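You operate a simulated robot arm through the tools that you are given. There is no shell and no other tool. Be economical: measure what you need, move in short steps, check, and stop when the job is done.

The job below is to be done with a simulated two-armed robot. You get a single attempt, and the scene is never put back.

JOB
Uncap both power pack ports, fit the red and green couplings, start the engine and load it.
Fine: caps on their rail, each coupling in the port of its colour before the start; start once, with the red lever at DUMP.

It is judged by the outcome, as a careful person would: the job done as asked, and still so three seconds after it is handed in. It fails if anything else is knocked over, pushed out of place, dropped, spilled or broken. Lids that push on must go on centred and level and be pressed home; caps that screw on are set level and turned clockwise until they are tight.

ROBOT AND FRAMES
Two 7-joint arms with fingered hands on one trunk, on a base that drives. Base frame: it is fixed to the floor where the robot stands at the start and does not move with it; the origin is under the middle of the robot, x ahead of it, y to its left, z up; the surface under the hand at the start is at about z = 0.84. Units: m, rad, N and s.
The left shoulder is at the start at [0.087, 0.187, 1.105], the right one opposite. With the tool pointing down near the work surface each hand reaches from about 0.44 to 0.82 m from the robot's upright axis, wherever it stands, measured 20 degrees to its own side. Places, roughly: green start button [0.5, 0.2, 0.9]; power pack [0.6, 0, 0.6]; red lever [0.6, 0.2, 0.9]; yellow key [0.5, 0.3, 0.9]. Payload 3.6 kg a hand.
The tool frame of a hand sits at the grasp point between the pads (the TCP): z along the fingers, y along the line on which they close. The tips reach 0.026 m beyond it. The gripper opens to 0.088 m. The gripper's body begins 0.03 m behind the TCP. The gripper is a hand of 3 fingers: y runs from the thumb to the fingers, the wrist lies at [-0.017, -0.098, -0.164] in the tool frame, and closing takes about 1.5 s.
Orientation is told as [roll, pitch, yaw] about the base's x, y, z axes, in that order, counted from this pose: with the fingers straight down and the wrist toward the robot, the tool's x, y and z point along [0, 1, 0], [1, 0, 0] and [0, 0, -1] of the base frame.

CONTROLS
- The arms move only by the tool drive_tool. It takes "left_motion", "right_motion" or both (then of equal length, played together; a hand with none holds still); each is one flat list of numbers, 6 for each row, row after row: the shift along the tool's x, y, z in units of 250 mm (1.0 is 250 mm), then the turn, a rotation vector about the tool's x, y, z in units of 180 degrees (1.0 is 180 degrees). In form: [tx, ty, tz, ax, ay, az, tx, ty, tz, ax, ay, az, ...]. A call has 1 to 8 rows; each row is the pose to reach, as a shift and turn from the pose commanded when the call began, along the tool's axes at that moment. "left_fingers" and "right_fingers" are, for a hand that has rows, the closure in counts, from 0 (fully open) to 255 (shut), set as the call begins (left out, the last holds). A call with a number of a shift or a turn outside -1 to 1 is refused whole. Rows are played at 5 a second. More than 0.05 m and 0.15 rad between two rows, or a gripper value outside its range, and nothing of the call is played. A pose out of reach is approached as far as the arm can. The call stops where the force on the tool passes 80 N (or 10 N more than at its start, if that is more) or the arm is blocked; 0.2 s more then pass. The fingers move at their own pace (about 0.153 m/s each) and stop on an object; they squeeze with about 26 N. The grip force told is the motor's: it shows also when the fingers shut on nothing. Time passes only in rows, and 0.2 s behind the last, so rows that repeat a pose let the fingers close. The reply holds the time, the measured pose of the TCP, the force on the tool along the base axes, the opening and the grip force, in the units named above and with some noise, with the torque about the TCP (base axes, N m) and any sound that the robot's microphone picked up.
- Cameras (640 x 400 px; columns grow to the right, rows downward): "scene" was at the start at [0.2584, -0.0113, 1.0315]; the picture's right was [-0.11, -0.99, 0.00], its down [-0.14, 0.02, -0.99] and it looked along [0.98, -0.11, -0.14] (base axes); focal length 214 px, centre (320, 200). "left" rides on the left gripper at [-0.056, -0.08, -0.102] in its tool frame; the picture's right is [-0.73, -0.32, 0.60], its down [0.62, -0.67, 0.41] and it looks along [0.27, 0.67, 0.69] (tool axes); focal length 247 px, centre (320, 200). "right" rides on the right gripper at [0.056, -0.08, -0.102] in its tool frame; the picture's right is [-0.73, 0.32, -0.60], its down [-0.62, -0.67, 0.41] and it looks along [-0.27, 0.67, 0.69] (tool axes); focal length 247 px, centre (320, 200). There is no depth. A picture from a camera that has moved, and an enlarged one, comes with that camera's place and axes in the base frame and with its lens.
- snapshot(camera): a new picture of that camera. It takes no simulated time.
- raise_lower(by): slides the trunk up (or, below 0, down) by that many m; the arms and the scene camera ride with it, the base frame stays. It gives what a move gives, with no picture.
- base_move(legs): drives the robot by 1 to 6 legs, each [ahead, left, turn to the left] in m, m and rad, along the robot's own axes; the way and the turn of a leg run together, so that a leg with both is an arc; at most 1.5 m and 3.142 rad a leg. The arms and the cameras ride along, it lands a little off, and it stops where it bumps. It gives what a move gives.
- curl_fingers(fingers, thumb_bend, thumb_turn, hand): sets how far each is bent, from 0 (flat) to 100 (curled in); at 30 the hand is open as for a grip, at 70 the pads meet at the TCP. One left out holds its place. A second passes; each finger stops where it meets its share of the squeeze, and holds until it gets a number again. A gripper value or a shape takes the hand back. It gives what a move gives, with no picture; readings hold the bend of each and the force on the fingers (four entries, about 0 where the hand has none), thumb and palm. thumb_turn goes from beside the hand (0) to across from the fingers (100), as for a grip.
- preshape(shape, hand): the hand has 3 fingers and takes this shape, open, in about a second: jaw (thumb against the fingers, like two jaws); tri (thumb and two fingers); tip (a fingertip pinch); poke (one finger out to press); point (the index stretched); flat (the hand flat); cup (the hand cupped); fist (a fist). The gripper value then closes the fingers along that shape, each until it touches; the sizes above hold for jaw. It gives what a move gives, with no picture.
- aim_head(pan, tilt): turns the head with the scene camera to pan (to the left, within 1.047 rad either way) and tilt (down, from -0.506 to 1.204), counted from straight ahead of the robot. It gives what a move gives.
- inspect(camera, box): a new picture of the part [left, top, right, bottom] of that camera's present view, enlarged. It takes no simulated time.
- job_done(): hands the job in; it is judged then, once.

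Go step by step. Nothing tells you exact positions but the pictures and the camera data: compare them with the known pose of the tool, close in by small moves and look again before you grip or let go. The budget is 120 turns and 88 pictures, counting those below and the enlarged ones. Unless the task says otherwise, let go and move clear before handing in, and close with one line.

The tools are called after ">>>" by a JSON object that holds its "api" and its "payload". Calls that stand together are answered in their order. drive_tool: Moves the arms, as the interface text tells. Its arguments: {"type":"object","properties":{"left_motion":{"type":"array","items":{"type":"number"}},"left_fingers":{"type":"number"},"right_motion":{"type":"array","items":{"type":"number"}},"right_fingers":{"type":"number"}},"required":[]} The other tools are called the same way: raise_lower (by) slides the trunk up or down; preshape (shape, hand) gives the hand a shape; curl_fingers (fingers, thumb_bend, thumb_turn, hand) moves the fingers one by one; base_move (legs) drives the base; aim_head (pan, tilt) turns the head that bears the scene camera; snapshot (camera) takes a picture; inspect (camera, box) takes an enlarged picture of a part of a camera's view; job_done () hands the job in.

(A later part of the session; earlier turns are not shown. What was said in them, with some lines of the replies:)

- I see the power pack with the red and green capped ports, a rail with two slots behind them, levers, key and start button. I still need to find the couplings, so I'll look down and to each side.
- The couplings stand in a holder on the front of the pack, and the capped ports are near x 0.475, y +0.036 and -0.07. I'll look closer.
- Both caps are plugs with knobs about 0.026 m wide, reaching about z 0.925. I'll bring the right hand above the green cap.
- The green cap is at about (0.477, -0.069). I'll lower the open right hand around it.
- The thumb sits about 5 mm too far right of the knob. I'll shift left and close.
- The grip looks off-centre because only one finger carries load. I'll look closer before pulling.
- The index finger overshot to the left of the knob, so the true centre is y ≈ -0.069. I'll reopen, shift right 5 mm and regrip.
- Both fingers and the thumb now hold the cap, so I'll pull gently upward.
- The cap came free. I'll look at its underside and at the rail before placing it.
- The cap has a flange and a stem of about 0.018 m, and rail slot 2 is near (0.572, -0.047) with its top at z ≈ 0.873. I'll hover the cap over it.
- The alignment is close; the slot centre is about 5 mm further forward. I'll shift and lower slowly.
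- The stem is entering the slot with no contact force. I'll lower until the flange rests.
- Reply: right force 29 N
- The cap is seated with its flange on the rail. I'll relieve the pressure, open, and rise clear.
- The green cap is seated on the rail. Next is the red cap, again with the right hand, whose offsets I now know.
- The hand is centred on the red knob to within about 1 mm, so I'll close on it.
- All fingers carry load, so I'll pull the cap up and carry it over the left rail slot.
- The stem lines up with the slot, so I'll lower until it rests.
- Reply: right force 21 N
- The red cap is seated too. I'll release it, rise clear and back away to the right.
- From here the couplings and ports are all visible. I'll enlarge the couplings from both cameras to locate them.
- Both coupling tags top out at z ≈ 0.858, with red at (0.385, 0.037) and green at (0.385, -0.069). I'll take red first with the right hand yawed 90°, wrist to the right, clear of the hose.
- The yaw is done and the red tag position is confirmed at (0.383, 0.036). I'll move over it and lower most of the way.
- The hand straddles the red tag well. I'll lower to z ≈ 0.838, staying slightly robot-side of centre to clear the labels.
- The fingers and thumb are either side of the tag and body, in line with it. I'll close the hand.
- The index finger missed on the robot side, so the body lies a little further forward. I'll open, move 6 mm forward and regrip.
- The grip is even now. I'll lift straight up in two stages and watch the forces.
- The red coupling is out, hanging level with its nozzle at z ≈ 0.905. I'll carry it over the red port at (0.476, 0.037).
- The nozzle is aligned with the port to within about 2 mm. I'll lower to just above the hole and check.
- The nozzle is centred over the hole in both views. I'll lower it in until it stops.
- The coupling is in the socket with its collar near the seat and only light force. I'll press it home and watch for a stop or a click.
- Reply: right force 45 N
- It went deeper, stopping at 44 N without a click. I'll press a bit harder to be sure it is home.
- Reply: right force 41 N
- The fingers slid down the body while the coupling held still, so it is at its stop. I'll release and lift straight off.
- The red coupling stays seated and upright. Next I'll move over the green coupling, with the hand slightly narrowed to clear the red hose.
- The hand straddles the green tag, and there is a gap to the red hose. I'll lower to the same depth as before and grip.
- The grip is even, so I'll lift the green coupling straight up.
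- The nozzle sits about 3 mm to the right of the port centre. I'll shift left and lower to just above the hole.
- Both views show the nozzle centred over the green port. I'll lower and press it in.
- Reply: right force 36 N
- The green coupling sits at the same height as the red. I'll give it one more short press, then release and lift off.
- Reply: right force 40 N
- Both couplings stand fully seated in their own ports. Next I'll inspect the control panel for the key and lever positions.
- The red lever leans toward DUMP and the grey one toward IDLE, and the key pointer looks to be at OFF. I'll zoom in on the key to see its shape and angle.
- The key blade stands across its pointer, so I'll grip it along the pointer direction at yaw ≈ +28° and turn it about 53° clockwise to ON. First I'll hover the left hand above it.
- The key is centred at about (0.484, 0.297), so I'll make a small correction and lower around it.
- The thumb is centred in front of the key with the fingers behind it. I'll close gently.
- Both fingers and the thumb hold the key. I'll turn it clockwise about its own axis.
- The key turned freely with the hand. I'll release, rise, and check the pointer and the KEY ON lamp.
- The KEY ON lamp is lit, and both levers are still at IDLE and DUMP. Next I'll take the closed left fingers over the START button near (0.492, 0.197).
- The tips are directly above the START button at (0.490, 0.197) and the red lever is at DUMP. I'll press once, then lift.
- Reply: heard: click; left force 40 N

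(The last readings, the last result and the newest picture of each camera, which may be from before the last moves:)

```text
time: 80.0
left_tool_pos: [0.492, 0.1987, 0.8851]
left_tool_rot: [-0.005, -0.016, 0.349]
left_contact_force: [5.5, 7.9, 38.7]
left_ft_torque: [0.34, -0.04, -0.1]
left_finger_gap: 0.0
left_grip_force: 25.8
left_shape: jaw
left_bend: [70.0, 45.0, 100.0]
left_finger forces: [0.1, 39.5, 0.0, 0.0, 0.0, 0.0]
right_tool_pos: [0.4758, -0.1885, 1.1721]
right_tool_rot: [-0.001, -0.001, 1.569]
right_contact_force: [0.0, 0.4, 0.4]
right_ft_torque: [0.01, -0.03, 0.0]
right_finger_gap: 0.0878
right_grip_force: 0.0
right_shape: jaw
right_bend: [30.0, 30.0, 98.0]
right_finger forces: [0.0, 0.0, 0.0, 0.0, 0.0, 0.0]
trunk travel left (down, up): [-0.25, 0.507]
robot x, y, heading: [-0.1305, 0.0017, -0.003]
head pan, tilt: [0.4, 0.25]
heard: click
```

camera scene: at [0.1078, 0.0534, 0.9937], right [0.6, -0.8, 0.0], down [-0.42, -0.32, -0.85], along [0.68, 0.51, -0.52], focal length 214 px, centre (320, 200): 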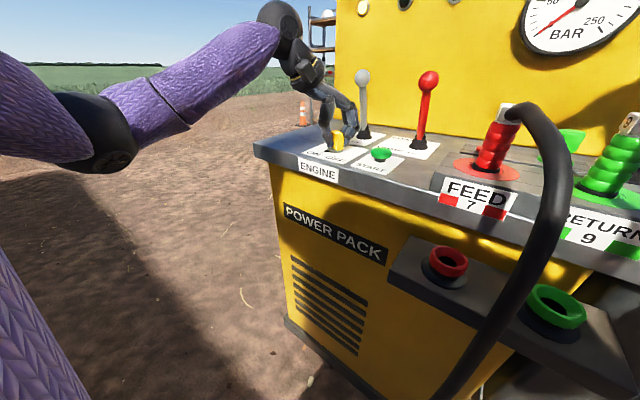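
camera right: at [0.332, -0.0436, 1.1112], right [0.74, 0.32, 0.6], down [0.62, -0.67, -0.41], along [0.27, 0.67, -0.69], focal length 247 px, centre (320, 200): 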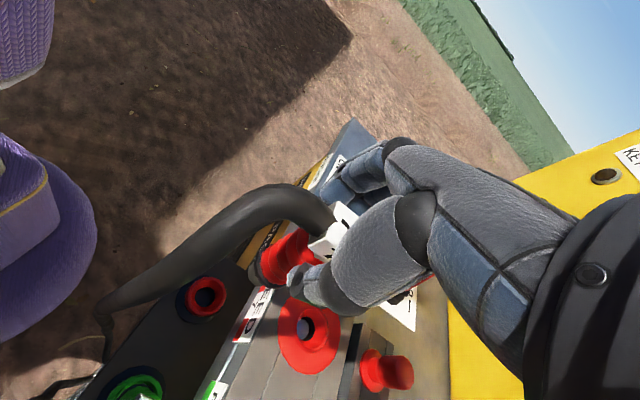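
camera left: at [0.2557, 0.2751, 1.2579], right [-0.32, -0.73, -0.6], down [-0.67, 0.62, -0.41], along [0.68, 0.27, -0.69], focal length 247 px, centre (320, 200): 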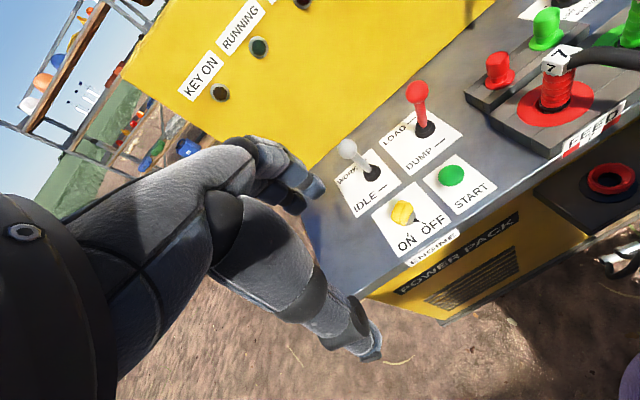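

I heard a click with the button pressed. I'll check the RUNNING lamp before lifting.

>>> {"api": "inspect", "payload": {"camera": "scene", "box": [220, 60, 420, 220]}}

```text
2.50 times, centred on (320, 140) of scene
camera zoom: at [0.1204, 0.035, 1.0223], right [0.39, -0.92, 0.0], down [-0.23, -0.1, -0.97], along [0.89, 0.38, -0.24], focal length 536 px, centre (320, 350)
```

zoom: 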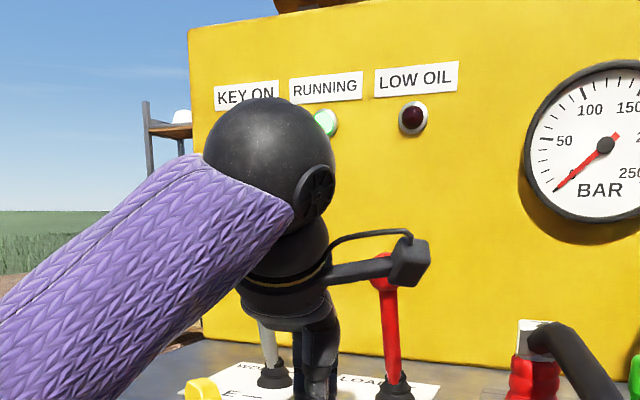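

The RUNNING lamp is lit. I'll lift off, square the hand, and line up behind the red lever knob.

>>> {"api": "drive_tool", "payload": {"left_motion": [0, 0, -0.1, 0, 0, 0, 0, 0, -0.25, 0, 0, 0, 0, 0, -0.366, 0, 0, 0.0, -0.06, -0.02, -0.366, 0, 0, 0.04, -0.12, -0.045, -0.366, 0, 0, 0.08, -0.12, -0.045, -0.366, 0, 0, 0.111, -0.12, -0.045, -0.366, 0, 0, 0.111]}}

>>> {"api": "snapshot", "payload": {"camera": "scene"}}

>>> {"api": "inspect", "payload": {"camera": "left", "box": [200, 20, 520, 260]}}

```text
time: 81.6
left_tool_pos: [0.492, 0.164, 0.9675]
left_tool_rot: [0.0, 0.0, -0.003]
left_contact_force: [-0.2, 0.6, 0.0]
left_ft_torque: [0.0, 0.02, -0.01]
left_finger_gap: 0.0
left_grip_force: 26.0
left_shape: jaw
left_bend: [70.0, 45.0, 100.0]
left_finger forces: [0.1, 0.1, 0.0, 0.1, 0.0, 0.0]
right_tool_pos: [0.4791, -0.1891, 1.1711]
right_tool_rot: [0.001, 0.0, 1.567]
right_contact_force: [-0.1, -0.3, -1.0]
right_ft_torque: [0.01, -0.02, 0.04]
right_finger_gap: 0.0879
right_grip_force: 0.1
right_shape: jaw
right_bend: [30.0, 30.0, 98.0]
right_finger forces: [0.1, 0.0, 0.0, 0.0, 0.0, 0.1]
trunk travel left (down, up): [-0.25, 0.507]
robot x, y, heading: [-0.1261, -0.0004, 0.006]
head pan, tilt: [0.4, 0.25]
```

```text
8 pictures are left
camera scene: at [0.1228, 0.0351, 1.0213], right [0.39, -0.92, 0.0], down [-0.23, -0.1, -0.97], along [0.89, 0.38, -0.25], focal length 214 px, centre (320, 200)
```

scene: 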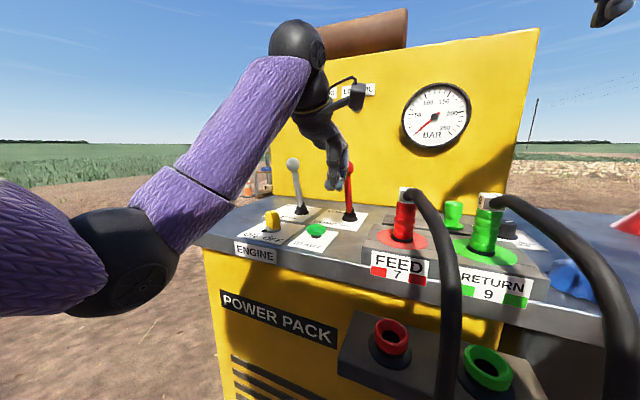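

```text
1.67 times, centred on (360, 140) of left
camera zoom: at [0.4125, 0.1079, 1.0699], right [-0.32, -0.73, -0.6], down [-0.66, 0.62, -0.41], along [0.68, 0.27, -0.69], focal length 412 px, centre (253, 300)
```

zoom: 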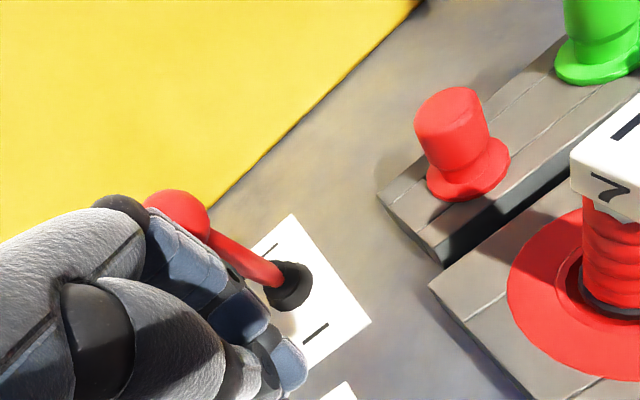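

The knob is straight ahead of the closed fingers. I'll push forward in steps toward LOAD and watch the force.

>>> {"api": "drive_tool", "payload": {"left_motion": [0, 0.06, 0, 0, 0, 0, 0, 0.12, 0, 0, 0, 0, 0, 0.18, 0, 0, 0, 0, 0, 0.23, 0, 0, 0, 0, 0, 0.28, 0, 0, 0, 0, 0, 0.32, 0, 0, 0, 0, 0, 0.36, 0, 0, 0, 0, 0, 0.36, 0, 0, 0]}}

>>> {"api": "inspect", "payload": {"camera": "scene", "box": [240, 60, 480, 252]}}

```text
refused: motion must hold 6 numbers for each row
```

```text
2.08 times, centred on (360, 156) of scene
camera zoom: at [0.1228, 0.0351, 1.0213], right [0.39, -0.92, 0.0], down [-0.23, -0.1, -0.97], along [0.89, 0.38, -0.25], focal length 447 px, centre (237, 292)
```

zoom: 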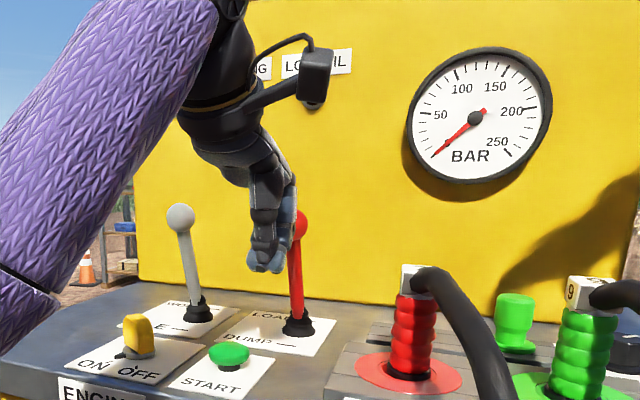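

The push was refused for its row count, so I'll resend it carefully.

>>> {"api": "drive_tool", "payload": {"left_motion": [0, 0.06, 0, 0, 0, 0, 0, 0.12, 0, 0, 0, 0, 0, 0.18, 0, 0, 0, 0, 0, 0.23, 0, 0, 0, 0, 0, 0.28, 0, 0, 0, 0, 0, 0.32, 0, 0, 0, 0, 0, 0.36, 0, 0, 0, 0]}}

>>> {"api": "inspect", "payload": {"camera": "scene", "box": [240, 60, 480, 252]}}

```text
time: 83.2
left_tool_pos: [0.5818, 0.1643, 0.9654]
left_tool_rot: [0.0, 0.002, 0.001]
left_contact_force: [1.1, -0.4, -0.3]
left_ft_torque: [0.03, 0.0, -0.02]
left_finger_gap: 0.0
left_grip_force: 26.1
left_shape: jaw
left_bend: [70.0, 45.0, 100.0]
left_finger forces: [0.2, 0.1, 0.1, 0.0, 0.1, 0.0]
right_tool_pos: [0.4779, -0.1888, 1.17]
right_tool_rot: [0.0, 0.0, 1.57]
right_contact_force: [-0.2, 0.1, -0.4]
right_ft_torque: [-0.02, -0.01, -0.02]
right_finger_gap: 0.0877
right_grip_force: 0.2
right_shape: jaw
right_bend: [30.0, 30.0, 98.0]
right_finger forces: [0.0, 0.1, 0.1, 0.1, 0.0, 0.0]
trunk travel left (down, up): [-0.25, 0.507]
robot x, y, heading: [-0.1281, 0.0002, 0.0]
head pan, tilt: [0.4, 0.25]
```

```text
2.08 times, centred on (360, 156) of scene
camera zoom: at [0.1229, 0.0351, 1.0213], right [0.39, -0.92, 0.0], down [-0.23, -0.1, -0.97], along [0.89, 0.38, -0.25], focal length 447 px, centre (237, 292)
```

zoom: 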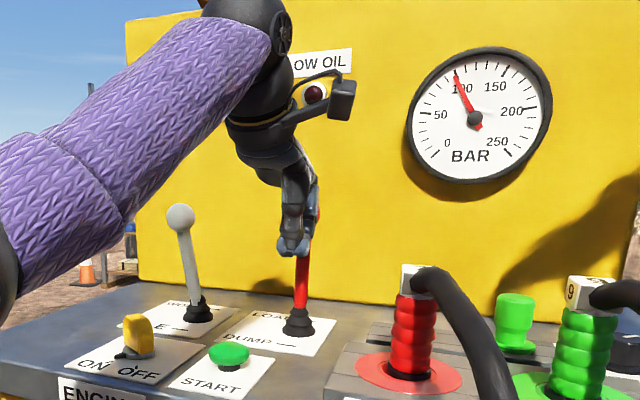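

The gauge is rising, so the lever is going over to LOAD. I'll push a bit further to its stop.

>>> {"api": "drive_tool", "payload": {"left_motion": [0, 0.03, 0, 0, 0, 0, 0, 0.06, 0, 0, 0, 0, 0, 0.09, 0, 0, 0, 0, 0, 0.12, 0, 0, 0, 0]}}

```text
time: 84.2
left_tool_pos: [0.6113, 0.1639, 0.9668]
left_tool_rot: [-0.001, 0.001, -0.001]
left_contact_force: [-0.4, -0.3, 0.2]
left_ft_torque: [0.01, 0.04, -0.03]
left_finger_gap: 0.0002
left_grip_force: 26.0
left_shape: jaw
left_bend: [70.0, 45.0, 100.0]
left_finger forces: [0.0, 0.1, 0.0, 0.1, 0.1, 0.0]
right_tool_pos: [0.4799, -0.1892, 1.1711]
right_tool_rot: [0.001, 0.0, 1.569]
right_contact_force: [-0.1, -0.1, 0.1]
right_ft_torque: [0.01, -0.02, 0.0]
right_finger_gap: 0.0875
right_grip_force: 0.0
right_shape: jaw
right_bend: [30.0, 30.0, 98.0]
right_finger forces: [0.1, 0.0, 0.0, 0.0, 0.0, 0.1]
trunk travel left (down, up): [-0.25, 0.507]
robot x, y, heading: [-0.1334, -0.0026, 0.004]
head pan, tilt: [0.4, 0.25]
```

There is no resistance, so the lever may have snapped over ahead of the fingers. I'll look before retreating.

>>> {"api": "snapshot", "payload": {"camera": "left"}}

```text
4 pictures are left
camera left: at [0.532, 0.1076, 1.0696], right [-0.32, -0.73, -0.6], down [-0.66, 0.62, -0.41], along [0.68, 0.27, -0.69], focal length 247 px, centre (320, 200)
```

left: 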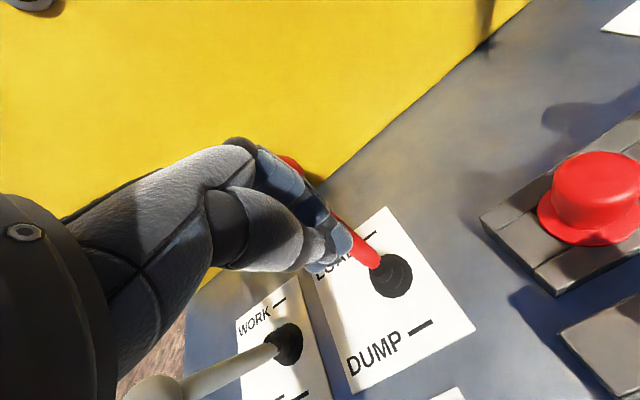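

The red lever now leans to LOAD, ahead of the fingers. I'll retreat straight back and up, then check the gauge and lamps.

>>> {"api": "drive_tool", "payload": {"left_motion": [0, -0.12, 0, 0, 0, 0, 0, -0.28, 0, 0, 0, 0, 0, -0.44, 0, 0, 0, 0, 0, -0.58, -0.05, 0, 0, 0, 0, -0.7, -0.15, 0, 0, 0, 0, -0.8, -0.3, 0, 0, 0, 0.1, -0.9, -0.42, 0, 0, 0, 0.25, -0.95, -0.5, 0, 0, 0]}}

>>> {"api": "drive_tool", "payload": {"left_motion": [0.15, 0, -0.1, 0, 0, 0, 0.3, 0, -0.2, 0, 0, 0, 0.45, 0, -0.25, 0, 0, 0, 0.55, 0, -0.25, 0, 0, 0], "left_fingers": 0}}

>>> {"api": "snapshot", "payload": {"camera": "scene"}}

```text
time: 86.0
left_tool_pos: [0.3742, 0.2247, 1.0922]
left_tool_rot: [0.0, 0.001, 0.001]
left_contact_force: [-0.1, -0.6, -0.3]
left_ft_torque: [0.01, 0.0, -0.04]
left_finger_gap: 0.0002
left_grip_force: 26.1
left_shape: jaw
left_bend: [70.0, 45.0, 100.0]
left_finger forces: [0.0, 0.0, 0.1, 0.0, 0.1, 0.0]
right_tool_pos: [0.479, -0.1883, 1.171]
right_tool_rot: [0.0, 0.0, 1.568]
right_contact_force: [0.3, -0.3, 0.6]
right_ft_torque: [0.01, 0.03, 0.02]
right_finger_gap: 0.0878
right_grip_force: 0.2
right_shape: jaw
right_bend: [30.0, 30.0, 98.0]
right_finger forces: [0.0, 0.0, 0.0, 0.0, 0.0, 0.1]
trunk travel left (down, up): [-0.25, 0.507]
robot x, y, heading: [-0.1308, 0.0006, -0.006]
head pan, tilt: [0.4, 0.25]
```

```text
time: 87.0
left_tool_pos: [0.3742, 0.3656, 1.1551]
left_tool_rot: [0.0, 0.001, -0.003]
left_contact_force: [0.0, -0.9, 0.0]
left_ft_torque: [0.01, -0.03, -0.01]
left_finger_gap: 0.0876
left_grip_force: 0.0
left_shape: jaw
left_bend: [30.0, 30.0, 98.0]
left_finger forces: [0.1, 0.0, 0.1, 0.0, 0.0, 0.0]
right_tool_pos: [0.4779, -0.1891, 1.17]
right_tool_rot: [0.0, -0.001, 1.569]
right_contact_force: [0.3, 0.0, 0.3]
right_ft_torque: [0.01, 0.02, 0.01]
right_finger_gap: 0.0879
right_grip_force: 0.0
right_shape: jaw
right_bend: [30.0, 30.0, 98.0]
right_finger forces: [0.0, 0.1, 0.1, 0.1, 0.1, 0.0]
trunk travel left (down, up): [-0.25, 0.507]
robot x, y, heading: [-0.131, 0.0008, 0.001]
head pan, tilt: [0.4, 0.25]
```

```text
3 pictures are left
camera scene: at [0.1227, 0.0353, 1.0213], right [0.39, -0.92, 0.0], down [-0.23, -0.1, -0.97], along [0.89, 0.38, -0.25], focal length 214 px, centre (320, 200)
```

scene: 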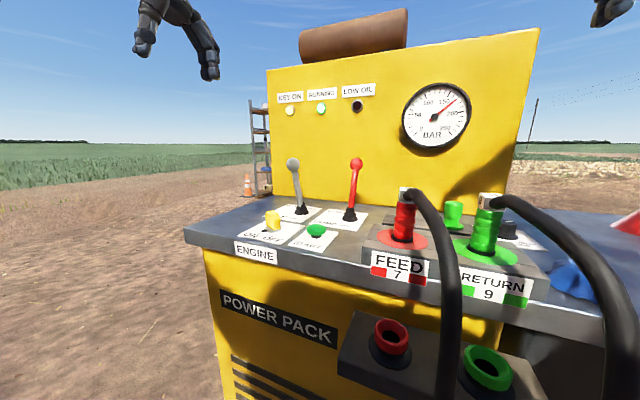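

KEY ON and RUNNING are lit and the gauge shows pressure. I'll take one last enlarged check of the whole panel.

>>> {"api": "inspect", "payload": {"camera": "scene", "box": [250, 70, 530, 280]}}

```text
1.90 times, centred on (390, 175) of scene
camera zoom: at [0.1227, 0.0353, 1.0213], right [0.39, -0.92, 0.0], down [-0.23, -0.1, -0.97], along [0.89, 0.38, -0.25], focal length 408 px, centre (187, 248)
```

zoom: 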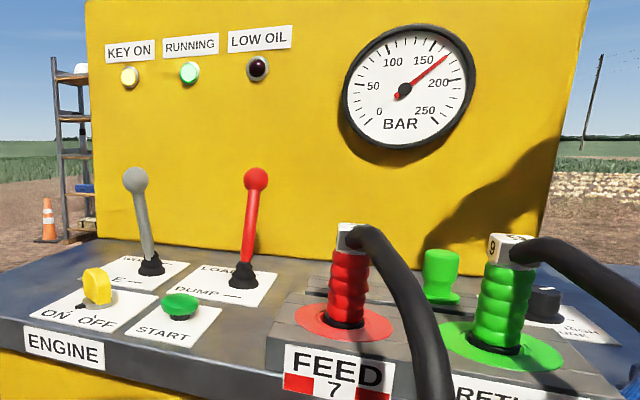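

The engine is running under load at about 175 bar, both couplings are seated in their matching ports, the caps are on the rail, and both hands are clear.

>>> {"api": "job_done", "payload": {}}

```text
The job is handed in.
```

The job is handed in: the engine is running and loaded at about 175 bar, with the red lever now at LOAD. Both caps are on their rail, and the red and green couplings were in their matching ports before a single start made at DUMP. I left the grey lever at IDLE, since the job didn't mention it.
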